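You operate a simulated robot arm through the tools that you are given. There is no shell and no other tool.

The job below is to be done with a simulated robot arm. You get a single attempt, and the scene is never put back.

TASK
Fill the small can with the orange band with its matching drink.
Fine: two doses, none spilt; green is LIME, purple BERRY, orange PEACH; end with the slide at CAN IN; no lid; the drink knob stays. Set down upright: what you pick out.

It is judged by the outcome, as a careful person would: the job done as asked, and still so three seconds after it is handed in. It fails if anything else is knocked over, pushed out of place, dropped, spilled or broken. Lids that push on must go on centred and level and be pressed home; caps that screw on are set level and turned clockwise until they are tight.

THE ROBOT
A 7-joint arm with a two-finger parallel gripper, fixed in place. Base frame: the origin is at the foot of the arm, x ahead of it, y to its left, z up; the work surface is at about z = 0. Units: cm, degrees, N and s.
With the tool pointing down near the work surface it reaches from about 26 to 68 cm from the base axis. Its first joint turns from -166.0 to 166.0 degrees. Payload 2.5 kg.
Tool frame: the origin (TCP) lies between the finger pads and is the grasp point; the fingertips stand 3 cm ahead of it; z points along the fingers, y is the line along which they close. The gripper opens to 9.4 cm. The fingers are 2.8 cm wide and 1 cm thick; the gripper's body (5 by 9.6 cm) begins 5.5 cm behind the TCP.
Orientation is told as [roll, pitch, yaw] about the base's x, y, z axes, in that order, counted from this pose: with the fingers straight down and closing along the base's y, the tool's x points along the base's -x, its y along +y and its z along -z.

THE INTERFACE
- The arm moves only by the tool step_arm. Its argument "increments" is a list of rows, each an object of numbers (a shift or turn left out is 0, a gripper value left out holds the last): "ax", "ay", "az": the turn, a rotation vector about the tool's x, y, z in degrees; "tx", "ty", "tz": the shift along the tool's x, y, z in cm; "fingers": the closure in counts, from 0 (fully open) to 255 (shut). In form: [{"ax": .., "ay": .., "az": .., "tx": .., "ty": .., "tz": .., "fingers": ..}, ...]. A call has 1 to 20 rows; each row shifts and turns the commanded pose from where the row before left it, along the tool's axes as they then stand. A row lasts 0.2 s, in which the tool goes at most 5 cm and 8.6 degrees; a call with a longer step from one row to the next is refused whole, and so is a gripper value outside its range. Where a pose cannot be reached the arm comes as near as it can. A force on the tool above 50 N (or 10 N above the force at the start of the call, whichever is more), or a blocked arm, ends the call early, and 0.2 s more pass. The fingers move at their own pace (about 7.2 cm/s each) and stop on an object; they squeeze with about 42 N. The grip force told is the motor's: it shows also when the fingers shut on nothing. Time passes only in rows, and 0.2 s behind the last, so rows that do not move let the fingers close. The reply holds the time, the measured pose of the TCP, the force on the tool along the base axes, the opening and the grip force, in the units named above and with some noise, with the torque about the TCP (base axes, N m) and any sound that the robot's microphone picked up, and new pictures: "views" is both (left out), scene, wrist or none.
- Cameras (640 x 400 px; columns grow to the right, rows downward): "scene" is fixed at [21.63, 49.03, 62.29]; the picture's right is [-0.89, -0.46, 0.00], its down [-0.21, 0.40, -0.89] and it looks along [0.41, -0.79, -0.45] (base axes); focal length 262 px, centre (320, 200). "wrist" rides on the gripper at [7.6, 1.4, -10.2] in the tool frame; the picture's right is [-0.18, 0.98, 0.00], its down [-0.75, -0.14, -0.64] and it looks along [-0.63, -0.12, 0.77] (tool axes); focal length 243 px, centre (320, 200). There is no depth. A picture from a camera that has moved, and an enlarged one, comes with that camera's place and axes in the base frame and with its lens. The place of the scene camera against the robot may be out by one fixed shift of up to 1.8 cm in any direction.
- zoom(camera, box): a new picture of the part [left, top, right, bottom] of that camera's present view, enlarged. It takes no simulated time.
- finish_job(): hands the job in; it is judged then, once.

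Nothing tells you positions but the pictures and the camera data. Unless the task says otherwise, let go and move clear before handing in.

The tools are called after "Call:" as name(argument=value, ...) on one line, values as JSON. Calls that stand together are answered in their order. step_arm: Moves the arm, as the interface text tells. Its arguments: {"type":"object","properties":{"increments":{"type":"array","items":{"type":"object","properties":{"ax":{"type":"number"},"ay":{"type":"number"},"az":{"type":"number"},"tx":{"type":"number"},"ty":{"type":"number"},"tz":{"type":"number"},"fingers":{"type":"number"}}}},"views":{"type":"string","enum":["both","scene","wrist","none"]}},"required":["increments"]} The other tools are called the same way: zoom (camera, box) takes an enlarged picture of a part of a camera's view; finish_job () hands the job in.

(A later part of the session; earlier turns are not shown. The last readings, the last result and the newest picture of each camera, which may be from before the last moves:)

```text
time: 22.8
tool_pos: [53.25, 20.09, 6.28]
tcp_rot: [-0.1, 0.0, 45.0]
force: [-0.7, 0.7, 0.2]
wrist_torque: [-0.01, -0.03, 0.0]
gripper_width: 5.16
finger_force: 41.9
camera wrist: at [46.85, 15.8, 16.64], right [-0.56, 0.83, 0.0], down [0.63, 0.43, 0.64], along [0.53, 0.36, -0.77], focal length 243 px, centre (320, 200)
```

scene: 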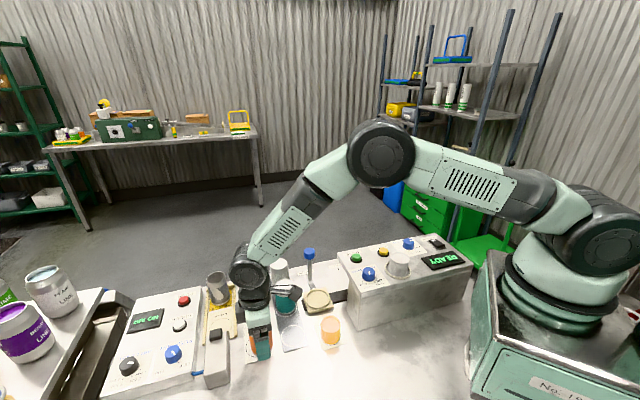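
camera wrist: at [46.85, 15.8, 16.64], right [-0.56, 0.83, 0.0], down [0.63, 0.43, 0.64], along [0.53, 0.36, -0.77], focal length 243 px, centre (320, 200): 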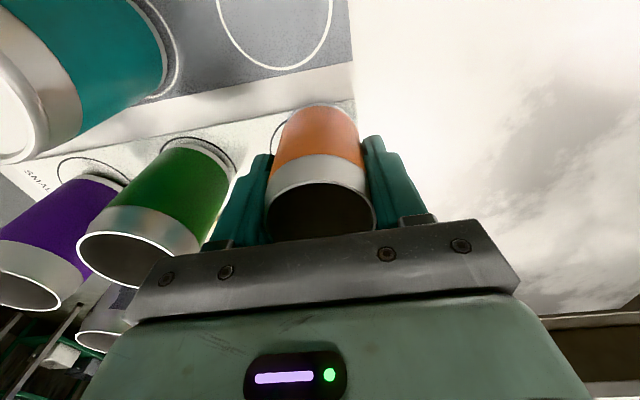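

The can is held at 5.16 cm wide. I'll lift it straight up, carry it upright towards the slide, and stop short so the camera can see the seat.

Call:
step_arm(increments=[{"tz": -1}, {"tz": -3}, {"tz": -4}, {"tz": -4}, {"tz": -3.7}, {}, {"tx": 2.73, "ty": -2.25}, {"tx": 2.73, "ty": -2.25}, {"tx": 2.73, "ty": -2.25}, {"tx": 2.73, "ty": -2.25}, {}], views="both")

```text
time: 25.2
tool_pos: [52.13, 6.07, 21.96]
tcp_rot: [0.0, 0.0, 45.0]
force: [0.6, 0.5, 0.6]
wrist_torque: [0.01, 0.04, -0.03]
gripper_width: 5.09
finger_force: 41.6
camera wrist: at [45.64, 1.75, 32.24], right [-0.57, 0.82, 0.0], down [0.63, 0.43, 0.64], along [0.53, 0.36, -0.77], focal length 243 px, centre (320, 200)
```

scene: 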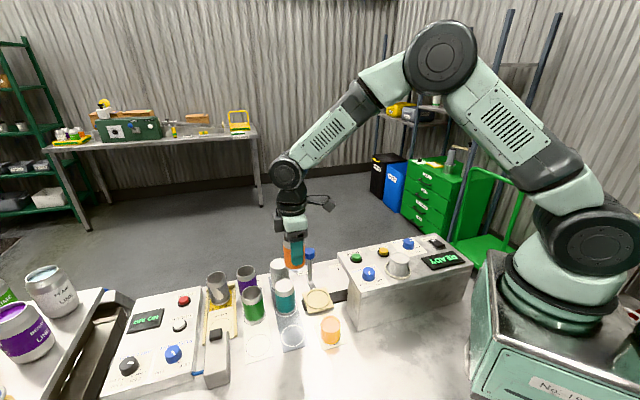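
wrist: 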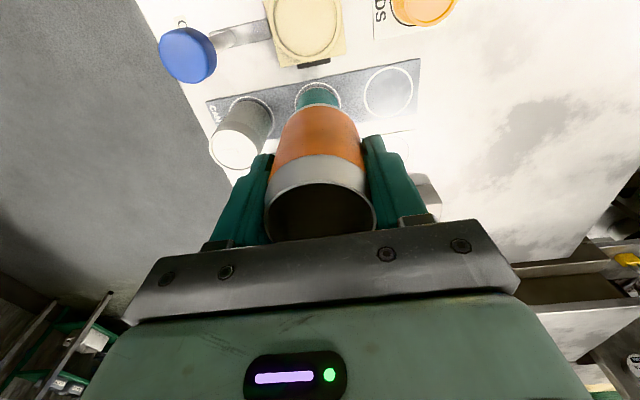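

Call:
zoom(camera="wrist", box=[230, 0, 390, 100])

Call:
zoom(camera="scene", box=[250, 200, 370, 350])

```text
4.00 times, centred on (310, 50) of wrist
camera zoom: at [45.64, 1.75, 32.24], right [-0.57, 0.82, 0.0], down [0.63, 0.43, 0.64], along [0.53, 0.36, -0.77], focal length 970 px, centre (360, 800)
```

zoom: 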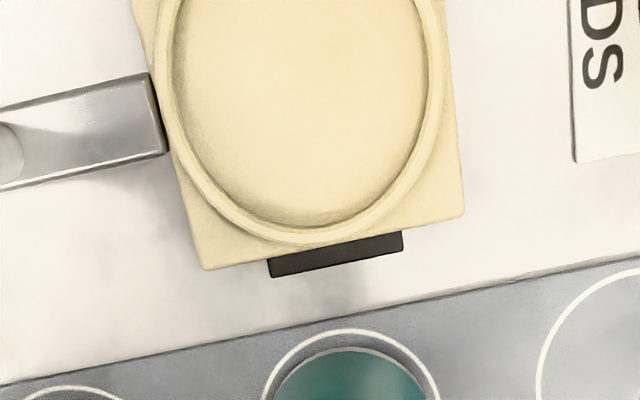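

```text
2.67 times, centred on (310, 275) of scene
camera zoom: at [21.63, 49.03, 62.29], right [-0.89, -0.46, 0.0], down [-0.21, 0.4, -0.89], along [0.41, -0.79, -0.45], focal length 699 px, centre (347, 0)
```

zoom: 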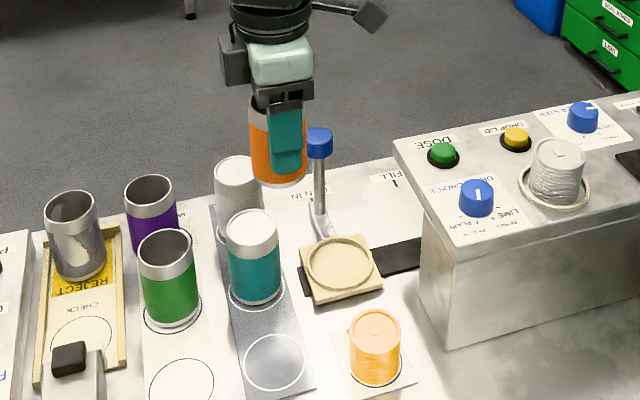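

The seat has a raised ring about 6.3 cm inside, centred near (47.8, 1.6). I'll move 3 cm closer for a full view of the ring.

Call:
step_arm(increments=[{"tx": 3}, {}, {}], views="wrist")

Call:
zoom(camera="wrist", box=[240, 10, 400, 140])

```text
time: 26.0
tool_pos: [49.89, 3.98, 21.85]
tcp_rot: [-0.1, 0.0, 45.1]
force: [0.3, 0.0, 0.5]
wrist_torque: [0.02, 0.01, -0.01]
gripper_width: 5.14
finger_force: 42.0
camera wrist: at [43.58, -0.28, 32.14], right [-0.57, 0.82, 0.0], down [0.63, 0.43, 0.64], along [0.53, 0.36, -0.77], focal length 243 px, centre (320, 200)
```

wrist: 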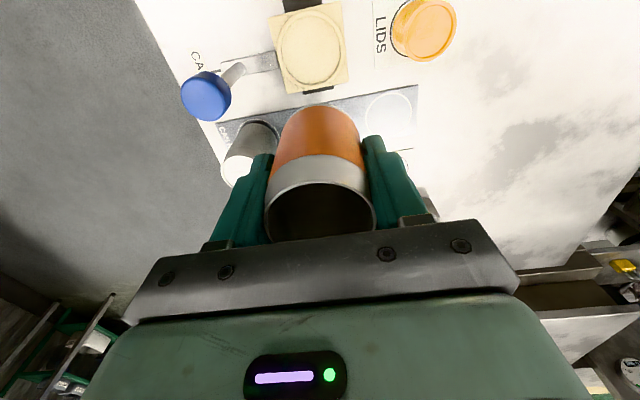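

```text
3.08 times, centred on (320, 75) of wrist
camera zoom: at [43.58, -0.28, 32.14], right [-0.57, 0.82, 0.0], down [0.63, 0.43, 0.64], along [0.53, 0.36, -0.77], focal length 746 px, centre (320, 585)
```

zoom: 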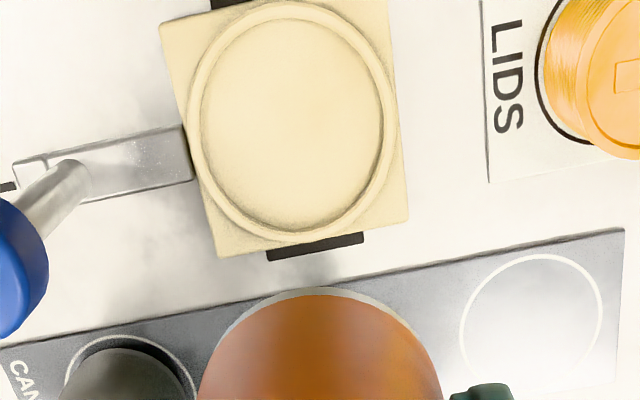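

The seat centre is near (47.6, 1.35). At yaw 45° the wrist camera would hang over the DOSE button during placement, so I'll turn to yaw 0 first, then re-measure the seat.

Call:
step_arm(increments=[{"az": 7.5}, {"az": 7.5}, {"az": 7.5}, {"az": 7.5}, {"az": 7.5}, {"az": 7.5}, {}, {}], views="wrist")

Call:
zoom(camera="wrist", box=[220, 10, 400, 150])

```text
time: 27.8
tool_pos: [49.87, 3.81, 22.01]
tcp_rot: [-0.1, 0.0, 0.0]
force: [0.2, -0.7, -0.6]
wrist_torque: [0.0, 0.02, 0.02]
gripper_width: 5.13
finger_force: 41.8
camera wrist: at [42.18, 5.44, 32.28], right [0.18, 0.98, 0.0], down [0.75, -0.14, 0.64], along [0.63, -0.12, -0.77], focal length 243 px, centre (320, 200)
```

wrist: 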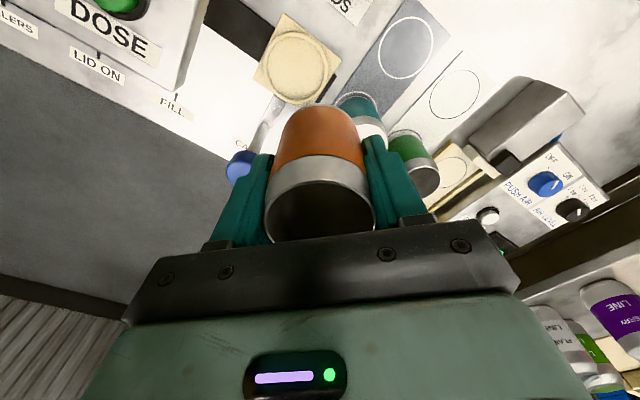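

```text
2.86 times, centred on (310, 80) of wrist
camera zoom: at [42.18, 5.44, 32.28], right [0.18, 0.98, 0.0], down [0.75, -0.14, 0.64], along [0.63, -0.12, -0.77], focal length 693 px, centre (349, 543)
```

zoom: 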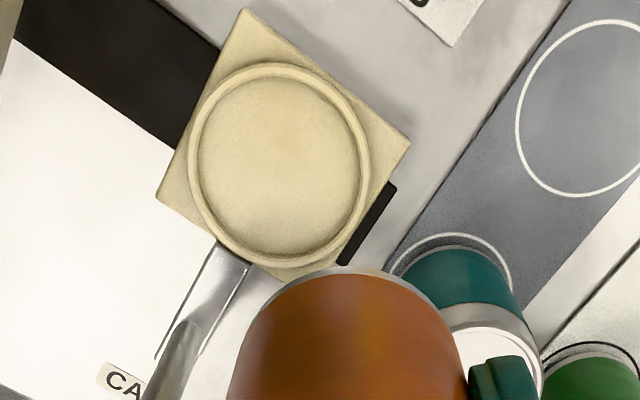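

The seat is about 2.15 cm along tool +x and 2.4 cm along tool -y from the can. I'll move over it and lower to a few centimetres above it to check centring.

Call:
step_arm(increments=[{"tx": 2.15, "ty": -2.38}, {}, {"tz": 3.5}, {"tz": 3.5}, {"tz": 3}, {"tz": 1}, {}], views="both")

Call:
zoom(camera="wrist", box=[220, 60, 420, 240])

Call:
zoom(camera="scene", box=[260, 220, 380, 340])

```text
time: 29.4
tool_pos: [47.62, 1.54, 11.0]
tcp_rot: [0.0, -0.1, 0.0]
force: [-0.7, -0.5, 0.0]
wrist_torque: [0.03, 0.02, 0.02]
gripper_width: 5.09
finger_force: 41.8
camera wrist: at [39.85, 3.1, 21.38], right [0.18, 0.98, 0.0], down [0.75, -0.14, 0.64], along [0.63, -0.12, -0.77], focal length 243 px, centre (320, 200)
```

scene: 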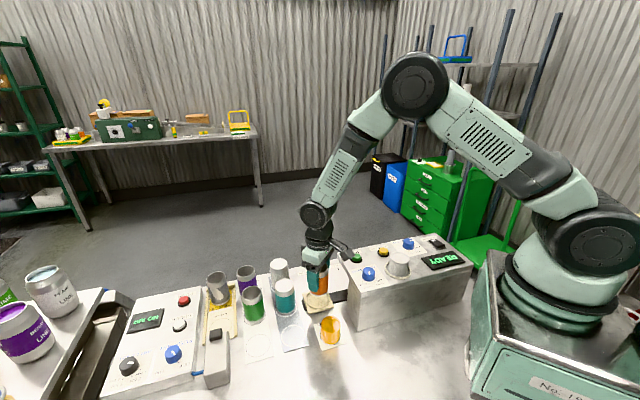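
wrist: 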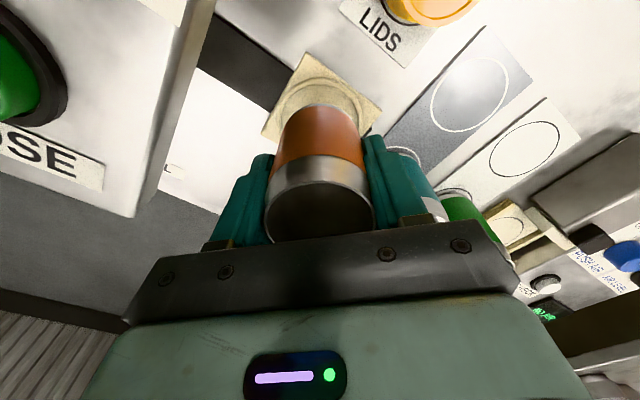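

```text
2.22 times, centred on (320, 150) of wrist
camera zoom: at [39.85, 3.1, 21.38], right [0.18, 0.98, 0.0], down [0.75, -0.14, 0.64], along [0.63, -0.12, -0.77], focal length 539 px, centre (320, 311)
```

zoom: 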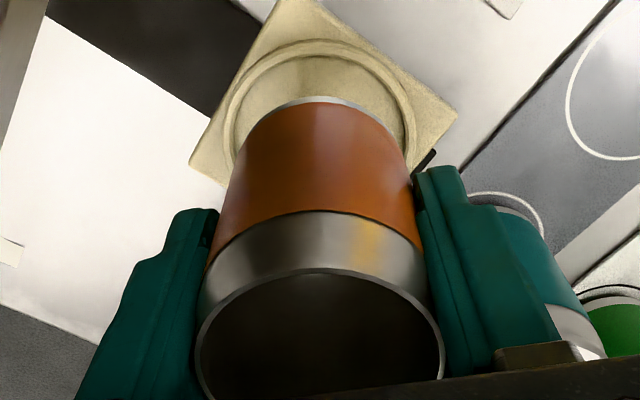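

```text
3.33 times, centred on (320, 280) of scene
camera zoom: at [21.63, 49.03, 62.29], right [-0.89, -0.46, 0.0], down [-0.21, 0.4, -0.89], along [0.41, -0.79, -0.45], focal length 874 px, centre (320, -67)
```

zoom: 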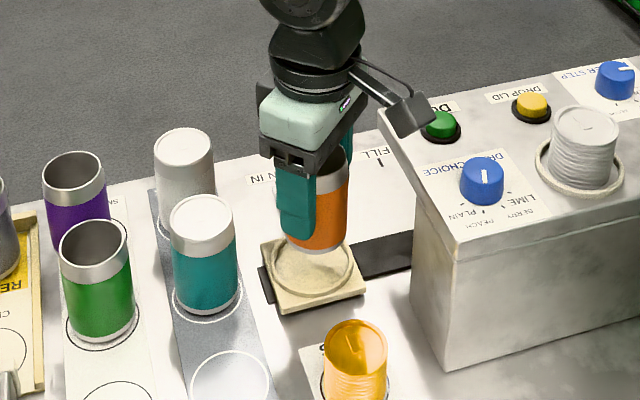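

Laterally the can is centred on the seat, but the seat is about 0.25 cm further away from the camera. I'll correct that and lower to just above the ring.

Call:
step_arm(increments=[{"tx": -0.25}, {"tz": 1}, {"tz": 1}, {}, {}], views="both")

Call:
zoom(camera="wrist", box=[220, 60, 420, 240])

Call:
zoom(camera="scene", box=[280, 250, 360, 330])

```text
time: 30.6
tool_pos: [48.0, 1.43, 9.01]
tcp_rot: [0.1, 0.0, 0.0]
force: [1.1, -0.3, 0.5]
wrist_torque: [0.02, 0.04, -0.02]
gripper_width: 5.12
finger_force: 42.1
camera wrist: at [40.31, 3.02, 19.34], right [0.18, 0.98, 0.0], down [0.75, -0.14, 0.64], along [0.63, -0.12, -0.77], focal length 243 px, centre (320, 200)
```

scene: 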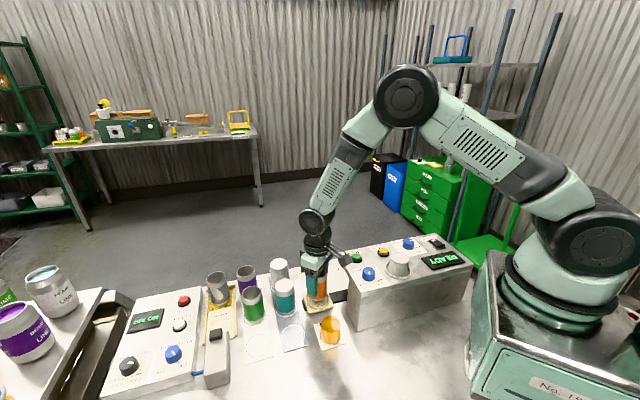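
wrist: 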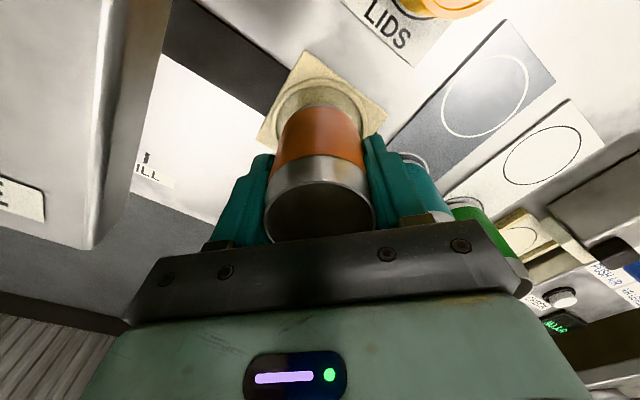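

```text
2.22 times, centred on (320, 150) of wrist
camera zoom: at [40.31, 3.02, 19.34], right [0.18, 0.98, 0.0], down [0.75, -0.14, 0.64], along [0.63, -0.12, -0.77], focal length 539 px, centre (320, 311)
```

zoom: 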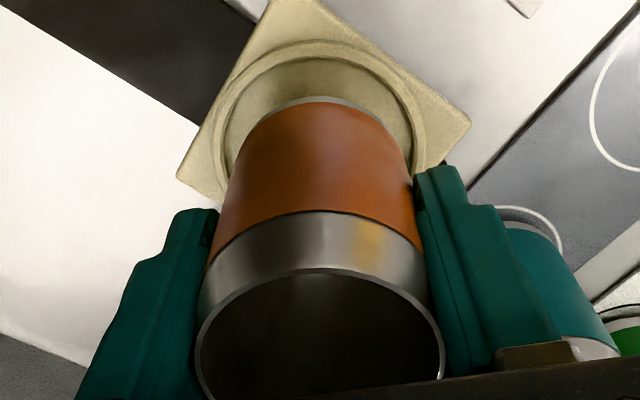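

```text
5.00 times, centred on (320, 290) of scene
camera zoom: at [21.63, 49.03, 62.29], right [-0.89, -0.46, 0.0], down [-0.21, 0.4, -0.89], along [0.41, -0.79, -0.45], focal length 1311 px, centre (320, -250)
```

zoom: 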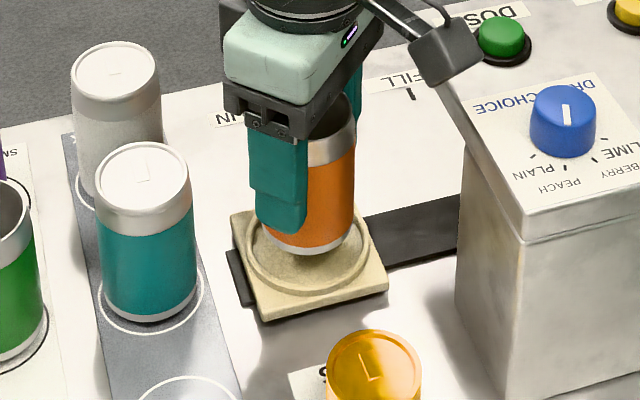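

Call:
step_arm(increments=[{"tx": 0.12}, {"tz": 0.3}, {"tz": 0.3}, {}], views="none")

```text
time: 31.6
tool_pos: [47.9, 1.43, 8.54]
tcp_rot: [0.0, 0.0, 0.0]
force: [-0.2, -0.1, 0.0]
wrist_torque: [-0.04, 0.01, 0.0]
gripper_width: 5.11
finger_force: 42.1
```

Call:
step_arm(increments=[{"tz": 0.25}, {}], views="none")

Call:
zoom(camera="scene", box=[280, 250, 360, 330])

Call:
zoom(camera="wrist", box=[220, 60, 420, 240])

```text
time: 32.2
tool_pos: [47.84, 1.47, 8.31]
tcp_rot: [-0.1, 0.0, 0.0]
force: [-0.2, -0.2, 0.2]
wrist_torque: [0.01, 0.02, -0.03]
gripper_width: 5.1
finger_force: 42.3
```

```text
5.00 times, centred on (320, 290) of scene
camera zoom: at [21.63, 49.03, 62.29], right [-0.89, -0.46, 0.0], down [-0.21, 0.4, -0.89], along [0.41, -0.79, -0.45], focal length 1311 px, centre (320, -250)
```

zoom: 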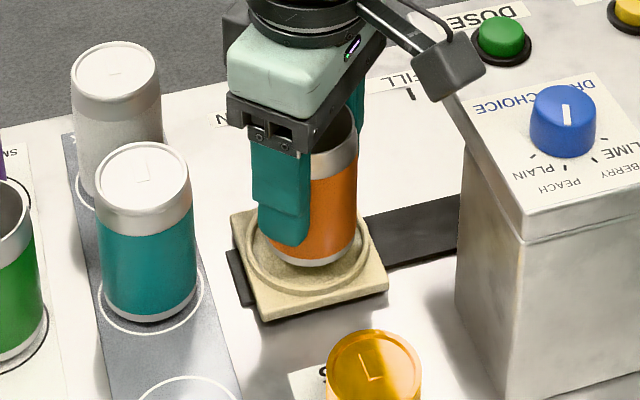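

```text
2.22 times, centred on (320, 150) of wrist
camera zoom: at [40.14, 3.02, 18.5], right [0.18, 0.98, 0.0], down [0.75, -0.14, 0.64], along [0.63, -0.12, -0.77], focal length 539 px, centre (320, 311)
```

zoom: 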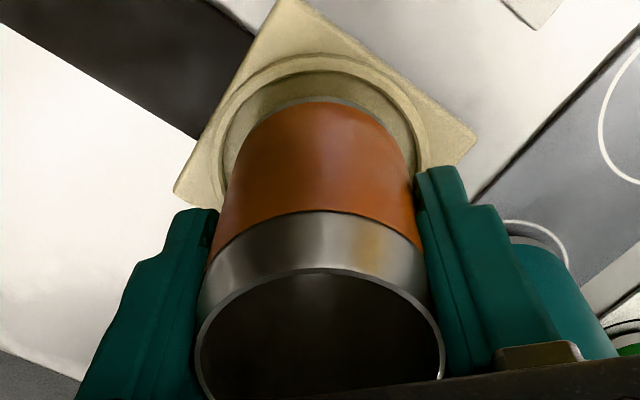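

Call:
step_arm(increments=[{"tz": 0.3}, {}], views="none")

Call:
step_arm(increments=[{"tz": 0.2}, {}], views="none")

Call:
zoom(camera="scene", box=[280, 250, 360, 330])

Call:
zoom(camera="wrist", box=[220, 60, 420, 240])

```text
time: 32.8
tool_pos: [47.82, 1.36, 7.71]
tcp_rot: [0.0, -0.1, 0.0]
force: [0.2, -0.6, -0.1]
wrist_torque: [0.01, 0.01, 0.0]
gripper_width: 5.11
finger_force: 41.9
```

```text
time: 33.4
tool_pos: [47.79, 1.44, 7.64]
tcp_rot: [0.0, -0.1, 0.0]
force: [-0.5, 0.7, -0.6]
wrist_torque: [0.01, 0.02, 0.01]
gripper_width: 5.12
finger_force: 42.3
```

```text
5.00 times, centred on (320, 290) of scene
camera zoom: at [21.63, 49.03, 62.29], right [-0.89, -0.46, 0.0], down [-0.21, 0.4, -0.89], along [0.41, -0.79, -0.45], focal length 1311 px, centre (320, -250)
```

zoom: 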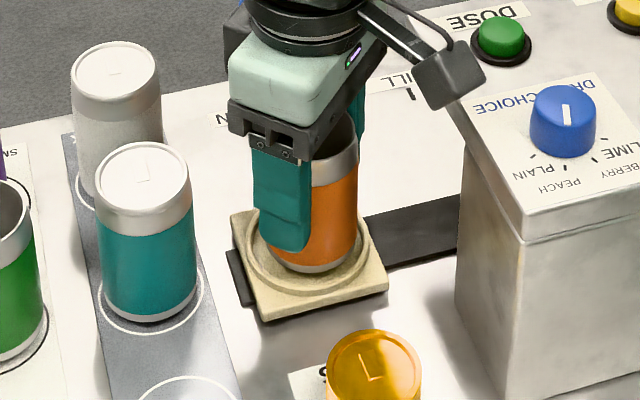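

```text
2.22 times, centred on (320, 150) of wrist
camera zoom: at [40.13, 2.94, 17.93], right [0.18, 0.98, 0.0], down [0.75, -0.14, 0.64], along [0.63, -0.12, -0.77], focal length 539 px, centre (320, 311)
```

zoom: 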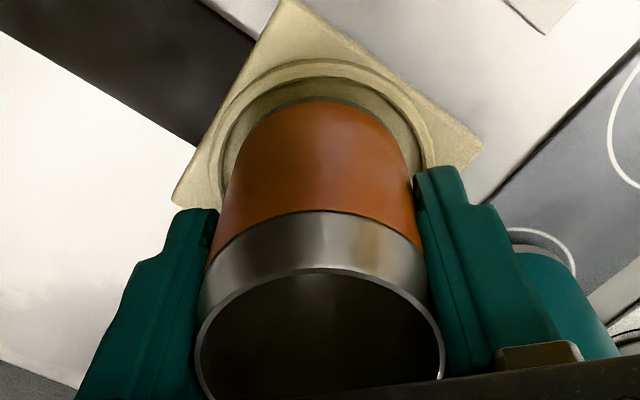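

Call:
step_arm(increments=[{"tz": 0.2}, {}], views="none")

Call:
step_arm(increments=[{"tz": 0.15}, {}], views="none")

Call:
zoom(camera="scene", box=[280, 250, 360, 330])

Call:
zoom(camera="wrist", box=[220, 60, 420, 240])

```text
time: 34.0
tool_pos: [47.84, 1.3, 7.5]
tcp_rot: [0.0, 0.0, -0.1]
force: [-0.3, 0.6, -0.3]
wrist_torque: [0.0, -0.01, 0.03]
gripper_width: 5.07
finger_force: 42.1
```

```text
time: 34.6
tool_pos: [47.84, 1.35, 7.33]
tcp_rot: [0.1, 0.0, -0.1]
force: [-3.9, -2.3, 17.1]
wrist_torque: [-0.07, 0.26, 0.04]
gripper_width: 5.1
finger_force: 42.0
```

```text
5.00 times, centred on (320, 290) of scene
camera zoom: at [21.63, 49.03, 62.29], right [-0.89, -0.46, 0.0], down [-0.21, 0.4, -0.89], along [0.41, -0.79, -0.45], focal length 1311 px, centre (320, -250)
```

zoom: 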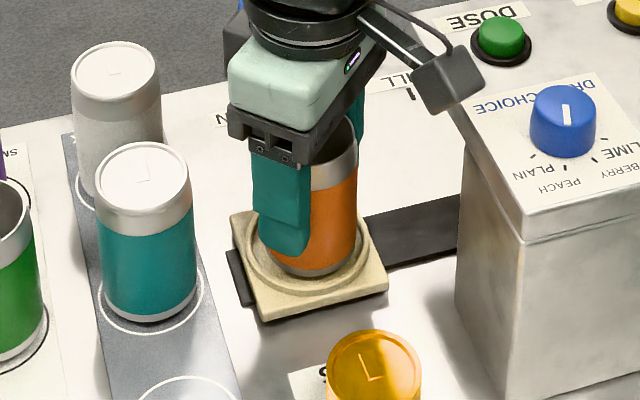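

```text
2.22 times, centred on (320, 150) of wrist
camera zoom: at [40.14, 2.98, 17.65], right [0.18, 0.98, 0.0], down [0.75, -0.14, 0.64], along [0.63, -0.12, -0.77], focal length 539 px, centre (320, 311)
```

zoom: 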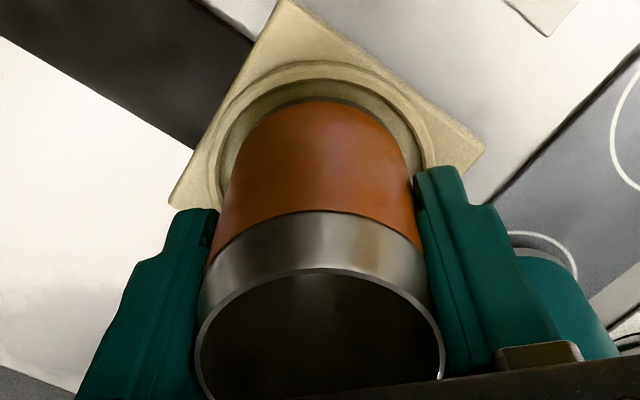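

The can has touched down on the seat floor inside the ring (17 N at z ≈ 7.35). I'll ease off, open the fingers and lift clear.

Call:
step_arm(increments=[{"tz": -0.05}, {"fingers": 90}, {"fingers": 60}, {}, {}], views="both")

Call:
zoom(camera="scene", box=[280, 250, 360, 330])

```text
time: 35.8
tool_pos: [47.8, 1.41, 7.34]
tcp_rot: [0.0, 0.0, 0.0]
force: [-0.4, -0.4, -0.1]
wrist_torque: [0.0, -0.01, -0.04]
gripper_width: 7.21
finger_force: 0.0
camera wrist: at [40.13, 3.01, 17.65], right [0.18, 0.98, 0.0], down [0.75, -0.14, 0.64], along [0.63, -0.12, -0.77], focal length 243 px, centre (320, 200)
```

scene: 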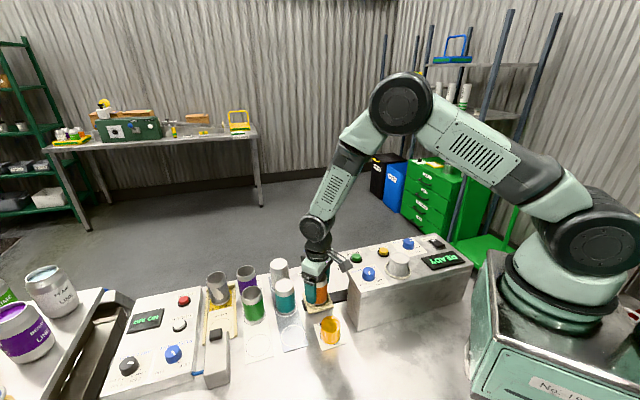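
wrist: 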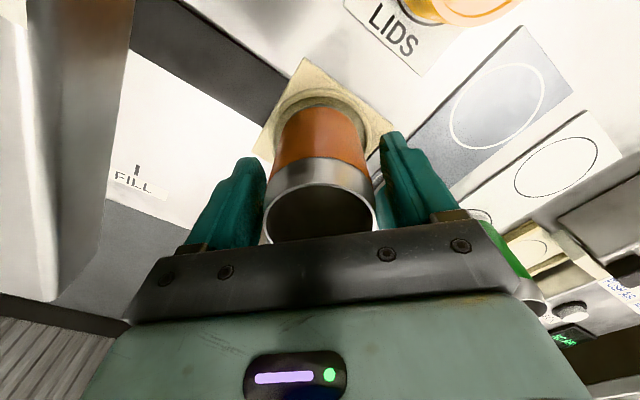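

```text
5.00 times, centred on (320, 290) of scene
camera zoom: at [21.63, 49.03, 62.29], right [-0.89, -0.46, 0.0], down [-0.21, 0.4, -0.89], along [0.41, -0.79, -0.45], focal length 1311 px, centre (320, -250)
```

zoom: 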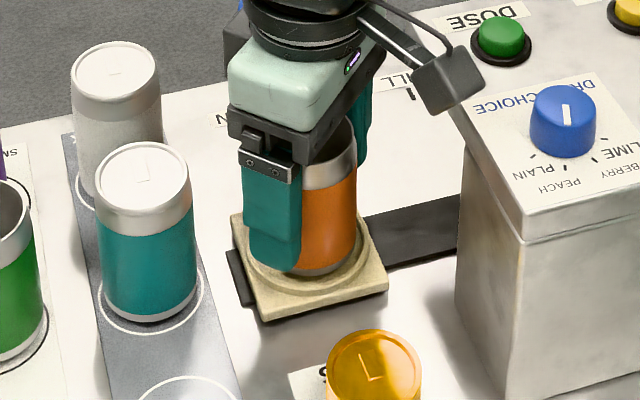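

The can stands upright in the seat. I'll lift clear, turn to yaw -45°, and move above the blue lever knob at about (52.9, -4.5, 13.6) to look.

Call:
step_arm(increments=[{"tz": -1.5}, {"tz": -4}, {"tz": -4.5}, {"tz": -4.5}, {"tz": -2}, {"az": 7.5}, {"az": 7.5}, {"az": 7.5}, {"az": 7.5}, {"az": 7.5}, {"az": 7.5}, {"tx": -3.9, "ty": -0.3}, {"tx": -3.9, "ty": -0.3}, {}, {}], views="both")

Call:
zoom(camera="scene", box=[270, 230, 370, 330])

Call:
zoom(camera="wrist", box=[220, 30, 420, 200])

```text
time: 39.0
tool_pos: [53.12, -4.58, 23.83]
tcp_rot: [0.1, 0.0, -45.0]
force: [-0.7, 0.1, 0.0]
wrist_torque: [0.03, 0.01, 0.0]
gripper_width: 7.21
finger_force: 0.1
camera wrist: at [48.6, 1.96, 34.18], right [0.83, 0.56, 0.0], down [0.43, -0.63, 0.64], along [0.36, -0.53, -0.77], focal length 243 px, centre (320, 200)
```

scene: 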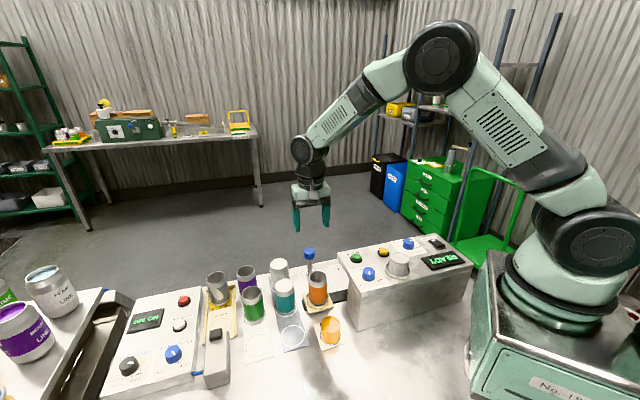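
wrist: 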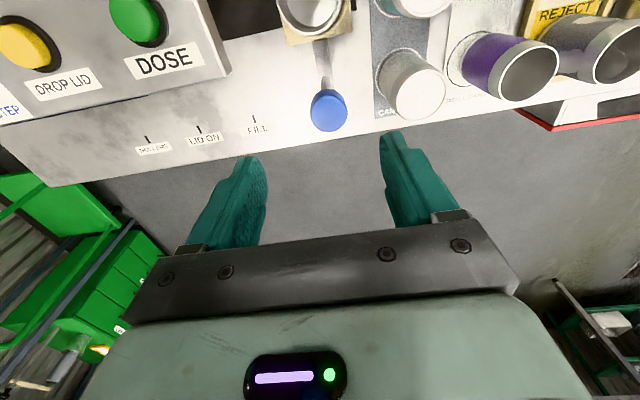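

```text
4.00 times, centred on (320, 280) of scene
camera zoom: at [21.63, 49.03, 62.29], right [-0.89, -0.46, 0.0], down [-0.21, 0.4, -0.89], along [0.41, -0.79, -0.45], focal length 1049 px, centre (320, -120)
```

zoom: 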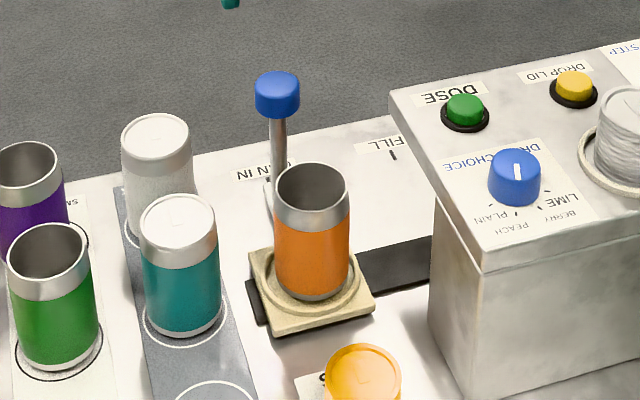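

```text
2.35 times, centred on (320, 115) of wrist
camera zoom: at [48.6, 1.96, 34.18], right [0.83, 0.56, 0.0], down [0.43, -0.63, 0.64], along [0.36, -0.53, -0.77], focal length 571 px, centre (320, 400)
```

zoom: 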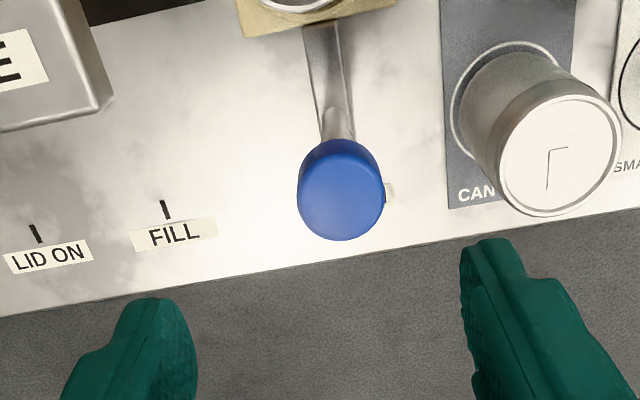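

The lever knob looks lower than I first thought: top near z ≈ 11.5, about (54.0, -4.4), and 3.4 cm across. I'll shift over it and come down part way to confirm.

Call:
step_arm(increments=[{"tx": -0.7, "ty": 0.7}, {"tz": 3}, {"tz": 2.5}, {}, {}], views="wrist")

Call:
zoom(camera="wrist", box=[220, 50, 420, 220])

Call:
zoom(camera="scene", box=[270, 210, 370, 310])

```text
time: 40.2
tool_pos: [53.96, -4.66, 18.41]
tcp_rot: [0.2, 0.0, -45.0]
force: [-0.1, 0.9, 0.3]
wrist_torque: [0.0, -0.02, 0.01]
gripper_width: 7.2
finger_force: 0.1
camera wrist: at [49.47, 1.96, 28.65], right [0.83, 0.56, 0.0], down [0.43, -0.63, 0.64], along [0.36, -0.53, -0.77], focal length 243 px, centre (320, 200)
```

wrist: 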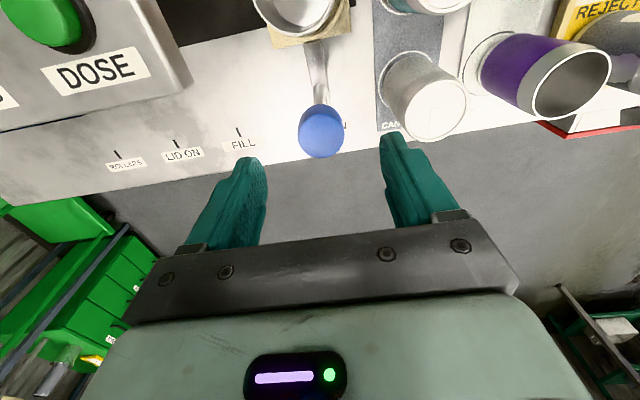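

```text
2.35 times, centred on (320, 135) of wrist
camera zoom: at [49.47, 1.96, 28.65], right [0.83, 0.56, 0.0], down [0.43, -0.63, 0.64], along [0.36, -0.53, -0.77], focal length 571 px, centre (320, 353)
```

zoom: 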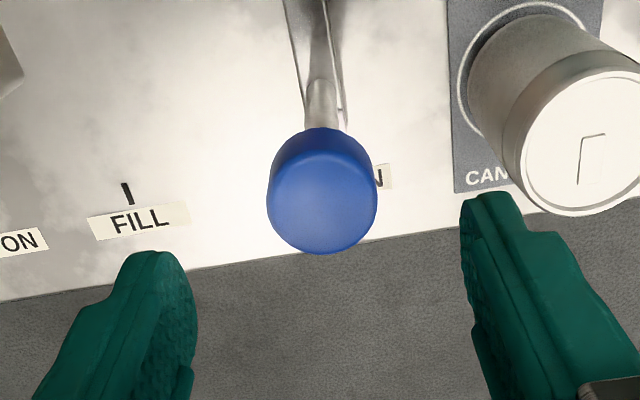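

```text
4.00 times, centred on (320, 260) of scene
camera zoom: at [21.63, 49.03, 62.29], right [-0.89, -0.46, 0.0], down [-0.21, 0.4, -0.89], along [0.41, -0.79, -0.45], focal length 1049 px, centre (320, -40)
```

zoom: 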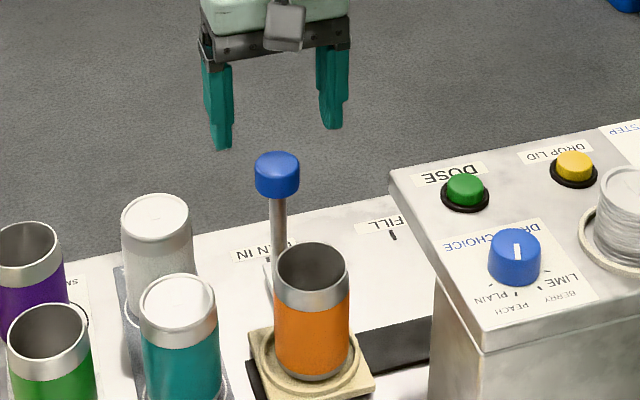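

Confirmed: the knob top is at z ≈ 11.6 near (54.05, -4.55). I'll narrow the fingers, lower around the knob and grip it.

Call:
step_arm(increments=[{"tx": -0.2, "fingers": 114}, {}, {"tz": 2}, {"tz": 2}, {"tz": 1.4}, {}], views="both")

Call:
zoom(camera="wrist", box=[220, 80, 420, 250])

Call:
zoom(camera="scene", box=[270, 210, 370, 310])

```text
time: 41.6
tool_pos: [54.03, -4.8, 12.95]
tcp_rot: [-0.1, 0.0, -45.0]
force: [1.1, 0.1, 0.2]
wrist_torque: [0.02, 0.02, -0.05]
gripper_width: 5.22
finger_force: 0.1
camera wrist: at [49.63, 1.8, 23.14], right [0.82, 0.57, 0.0], down [0.43, -0.63, 0.64], along [0.36, -0.53, -0.77], focal length 243 px, centre (320, 200)
```

scene: 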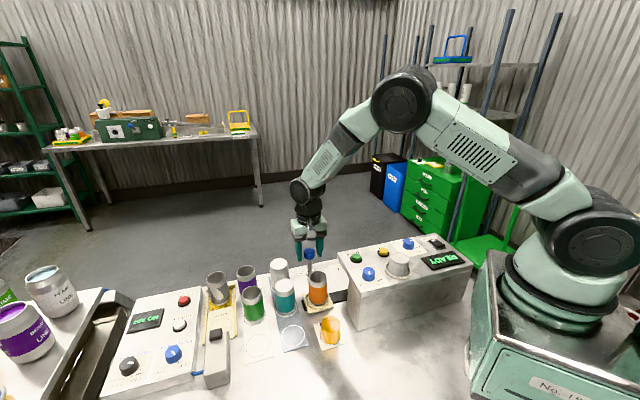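
wrist: 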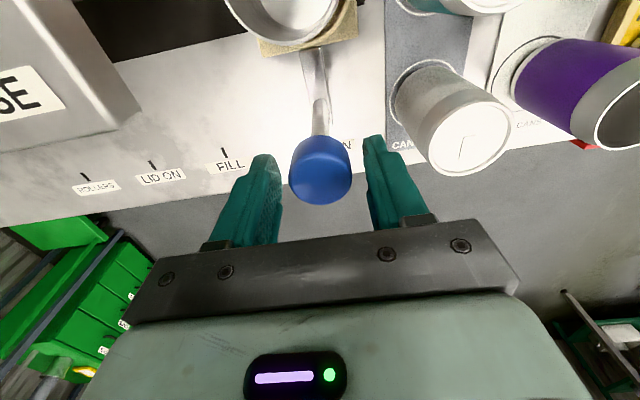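

```text
2.35 times, centred on (320, 165) of wrist
camera zoom: at [49.63, 1.8, 23.14], right [0.82, 0.57, 0.0], down [0.43, -0.63, 0.64], along [0.36, -0.53, -0.77], focal length 571 px, centre (320, 282)
```

zoom: 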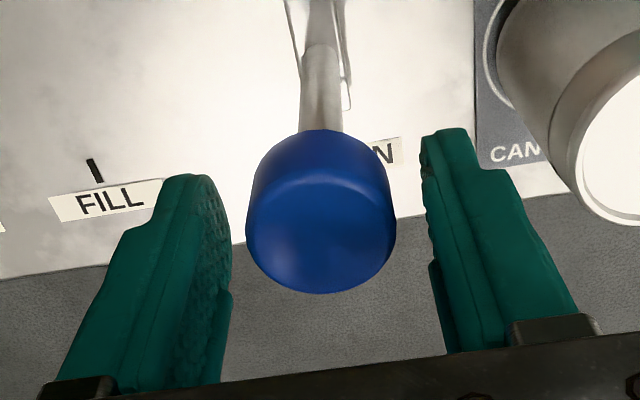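

```text
4.00 times, centred on (320, 260) of scene
camera zoom: at [21.63, 49.03, 62.29], right [-0.89, -0.46, 0.0], down [-0.21, 0.4, -0.89], along [0.41, -0.79, -0.45], focal length 1049 px, centre (320, -40)
```

zoom: 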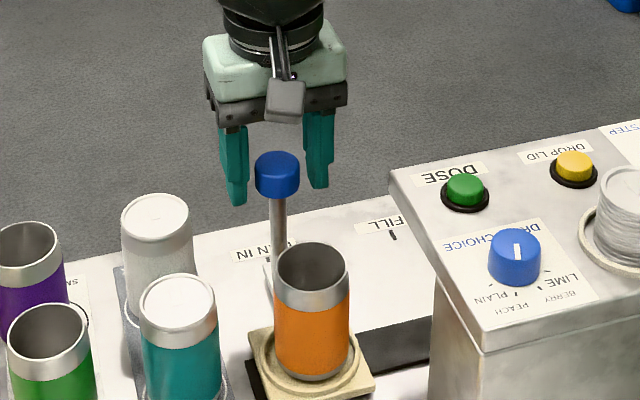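

The knob top is nearer z ≈ 12.8, so it sits about 0.4 cm on the tool's +x side. I'll correct that and close on it.

Call:
step_arm(increments=[{"tx": 0.4, "ty": 0.05}, {}, {"fingers": 180}, {}, {}, {}], views="both")

Call:
zoom(camera="wrist", box=[220, 80, 420, 250])

Call:
zoom(camera="scene", box=[270, 210, 370, 310])

```text
time: 43.0
tool_pos: [53.89, -4.39, 12.82]
tcp_rot: [0.0, 0.0, -45.0]
force: [0.7, -0.1, 1.1]
wrist_torque: [-0.36, 0.1, -0.08]
gripper_width: 3.35
finger_force: 45.1
camera wrist: at [49.4, 2.14, 23.22], right [0.83, 0.56, 0.0], down [0.43, -0.63, 0.64], along [0.36, -0.53, -0.77], focal length 243 px, centre (320, 200)
```

scene: 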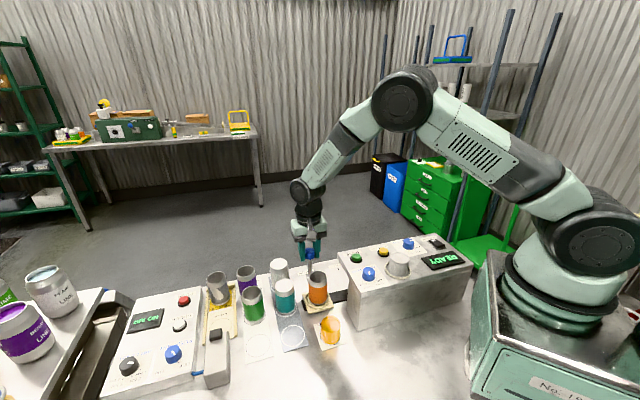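
wrist: 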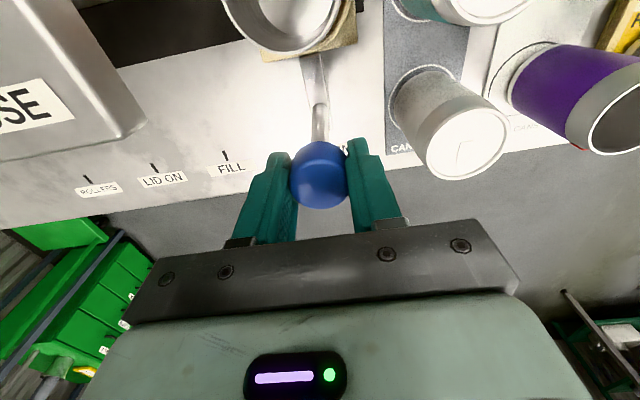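

```text
2.35 times, centred on (320, 165) of wrist
camera zoom: at [49.4, 2.14, 23.22], right [0.83, 0.56, 0.0], down [0.43, -0.63, 0.64], along [0.36, -0.53, -0.77], focal length 571 px, centre (320, 282)
```

zoom: 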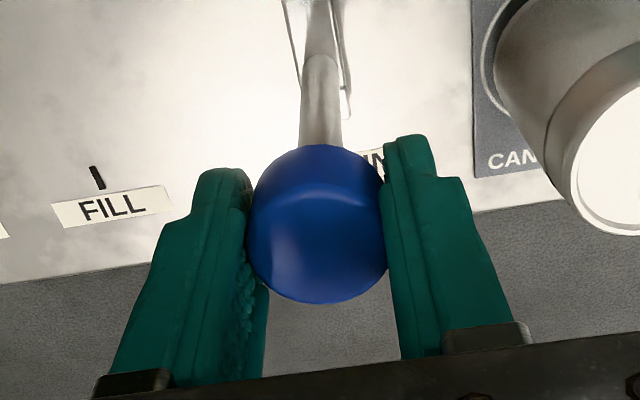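

```text
4.00 times, centred on (320, 260) of scene
camera zoom: at [21.63, 49.03, 62.29], right [-0.89, -0.46, 0.0], down [-0.21, 0.4, -0.89], along [0.41, -0.79, -0.45], focal length 1049 px, centre (320, -40)
```

zoom: 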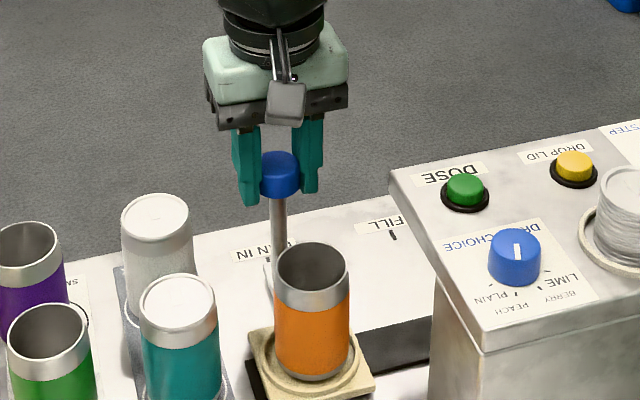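

The lever knob is gripped (3.35 cm). I'll start sliding it gently towards FILL and watch the forces.

Call:
step_arm(increments=[{"ty": -0.3}, {"ty": -0.4}, {"ty": -0.4}, {"ty": -0.4}, {}], views="scene")

Call:
zoom(camera="scene", box=[270, 210, 370, 310])

```text
time: 44.2
tool_pos: [52.72, -5.58, 12.89]
tcp_rot: [0.0, -0.1, -45.0]
force: [5.9, -6.4, 3.2]
wrist_torque: [-0.22, 0.26, 0.03]
gripper_width: 3.37
finger_force: 45.0
```

scene: 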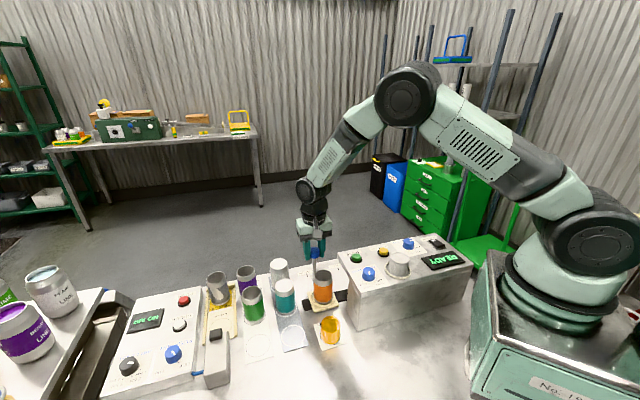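

```text
4.00 times, centred on (320, 260) of scene
camera zoom: at [21.63, 49.03, 62.29], right [-0.89, -0.46, 0.0], down [-0.21, 0.4, -0.89], along [0.41, -0.79, -0.45], focal length 1049 px, centre (320, -40)
```

zoom: 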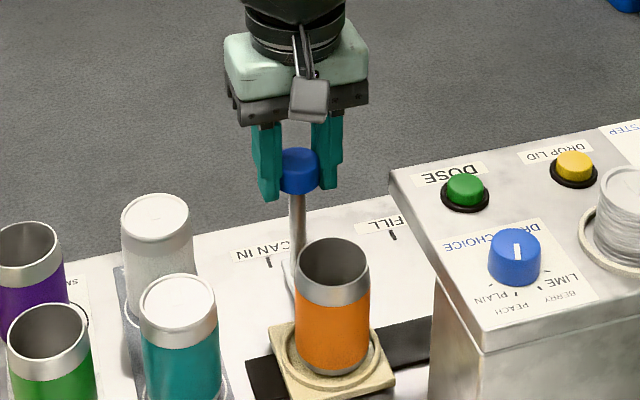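

The slide moves smoothly with the can standing in it. I'll carry on.

Call:
step_arm(increments=[{"ty": -0.5}, {"ty": -0.5}, {"ty": -0.5}, {"ty": -0.5}, {"ty": -0.5}, {"ty": -0.5}, {"ty": -0.5}, {"ty": -0.5}, {"ty": -0.4}, {"ty": -0.3}, {}], views="scene")

Call:
zoom(camera="scene", box=[280, 210, 380, 310])

```text
time: 46.6
tool_pos: [49.54, -8.82, 12.83]
tcp_rot: [0.0, -0.1, -45.0]
force: [10.7, -9.1, 3.7]
wrist_torque: [0.0, 0.26, 0.13]
gripper_width: 3.38
finger_force: 44.8
```

scene: 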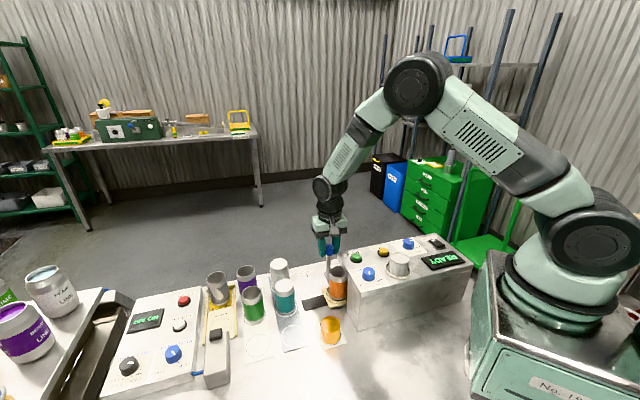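

```text
4.00 times, centred on (330, 260) of scene
camera zoom: at [21.63, 49.03, 62.29], right [-0.89, -0.46, 0.0], down [-0.21, 0.4, -0.89], along [0.41, -0.79, -0.45], focal length 1049 px, centre (280, -40)
```

zoom: 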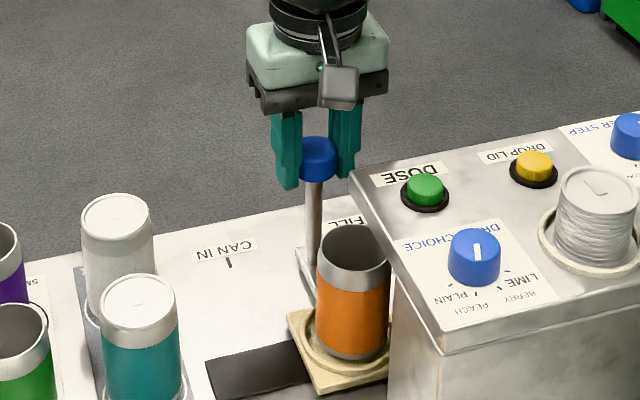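

Call:
step_arm(increments=[{"tx": -0.1}, {}], views="wrist")

Call:
zoom(camera="wrist", box=[120, 0, 440, 200])

Call:
zoom(camera="scene", box=[310, 240, 370, 320])

```text
time: 47.2
tool_pos: [49.47, -8.72, 12.95]
tcp_rot: [0.0, 0.0, -44.9]
force: [-1.5, 0.1, 15.6]
wrist_torque: [-0.96, -0.42, 0.02]
gripper_width: 3.38
finger_force: 45.1
camera wrist: at [45.06, -2.19, 23.23], right [0.82, 0.57, 0.0], down [0.43, -0.63, 0.64], along [0.36, -0.53, -0.77], focal length 243 px, centre (320, 200)
```

wrist: 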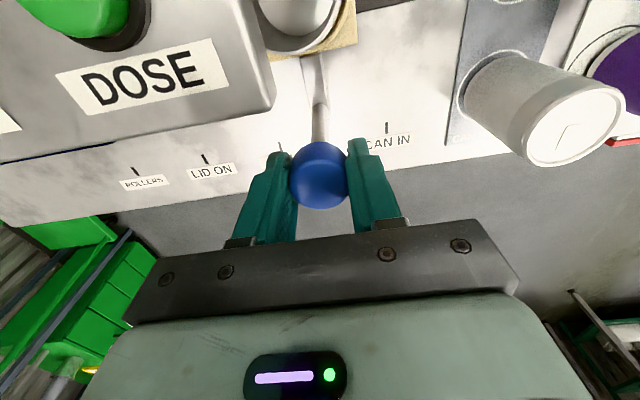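

```text
2.00 times, centred on (280, 100) of wrist
camera zoom: at [45.06, -2.19, 23.23], right [0.82, 0.57, 0.0], down [0.43, -0.63, 0.64], along [0.36, -0.53, -0.77], focal length 485 px, centre (400, 400)
```

zoom: 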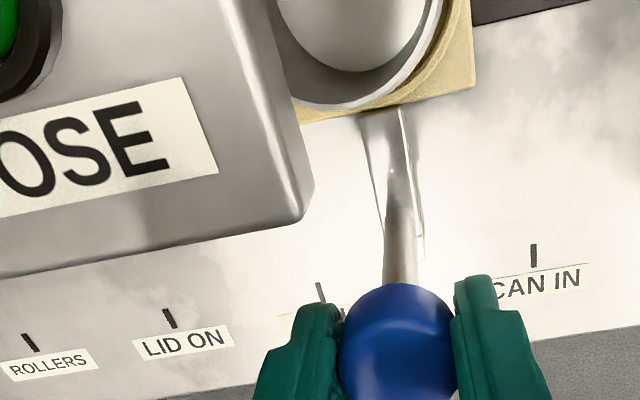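

```text
5.00 times, centred on (340, 280) of scene
camera zoom: at [21.63, 49.03, 62.29], right [-0.89, -0.46, 0.0], down [-0.21, 0.4, -0.89], along [0.41, -0.79, -0.45], focal length 1311 px, centre (220, -200)
```

zoom: 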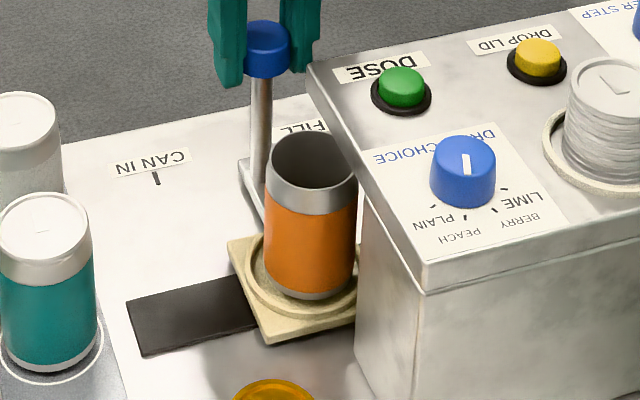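

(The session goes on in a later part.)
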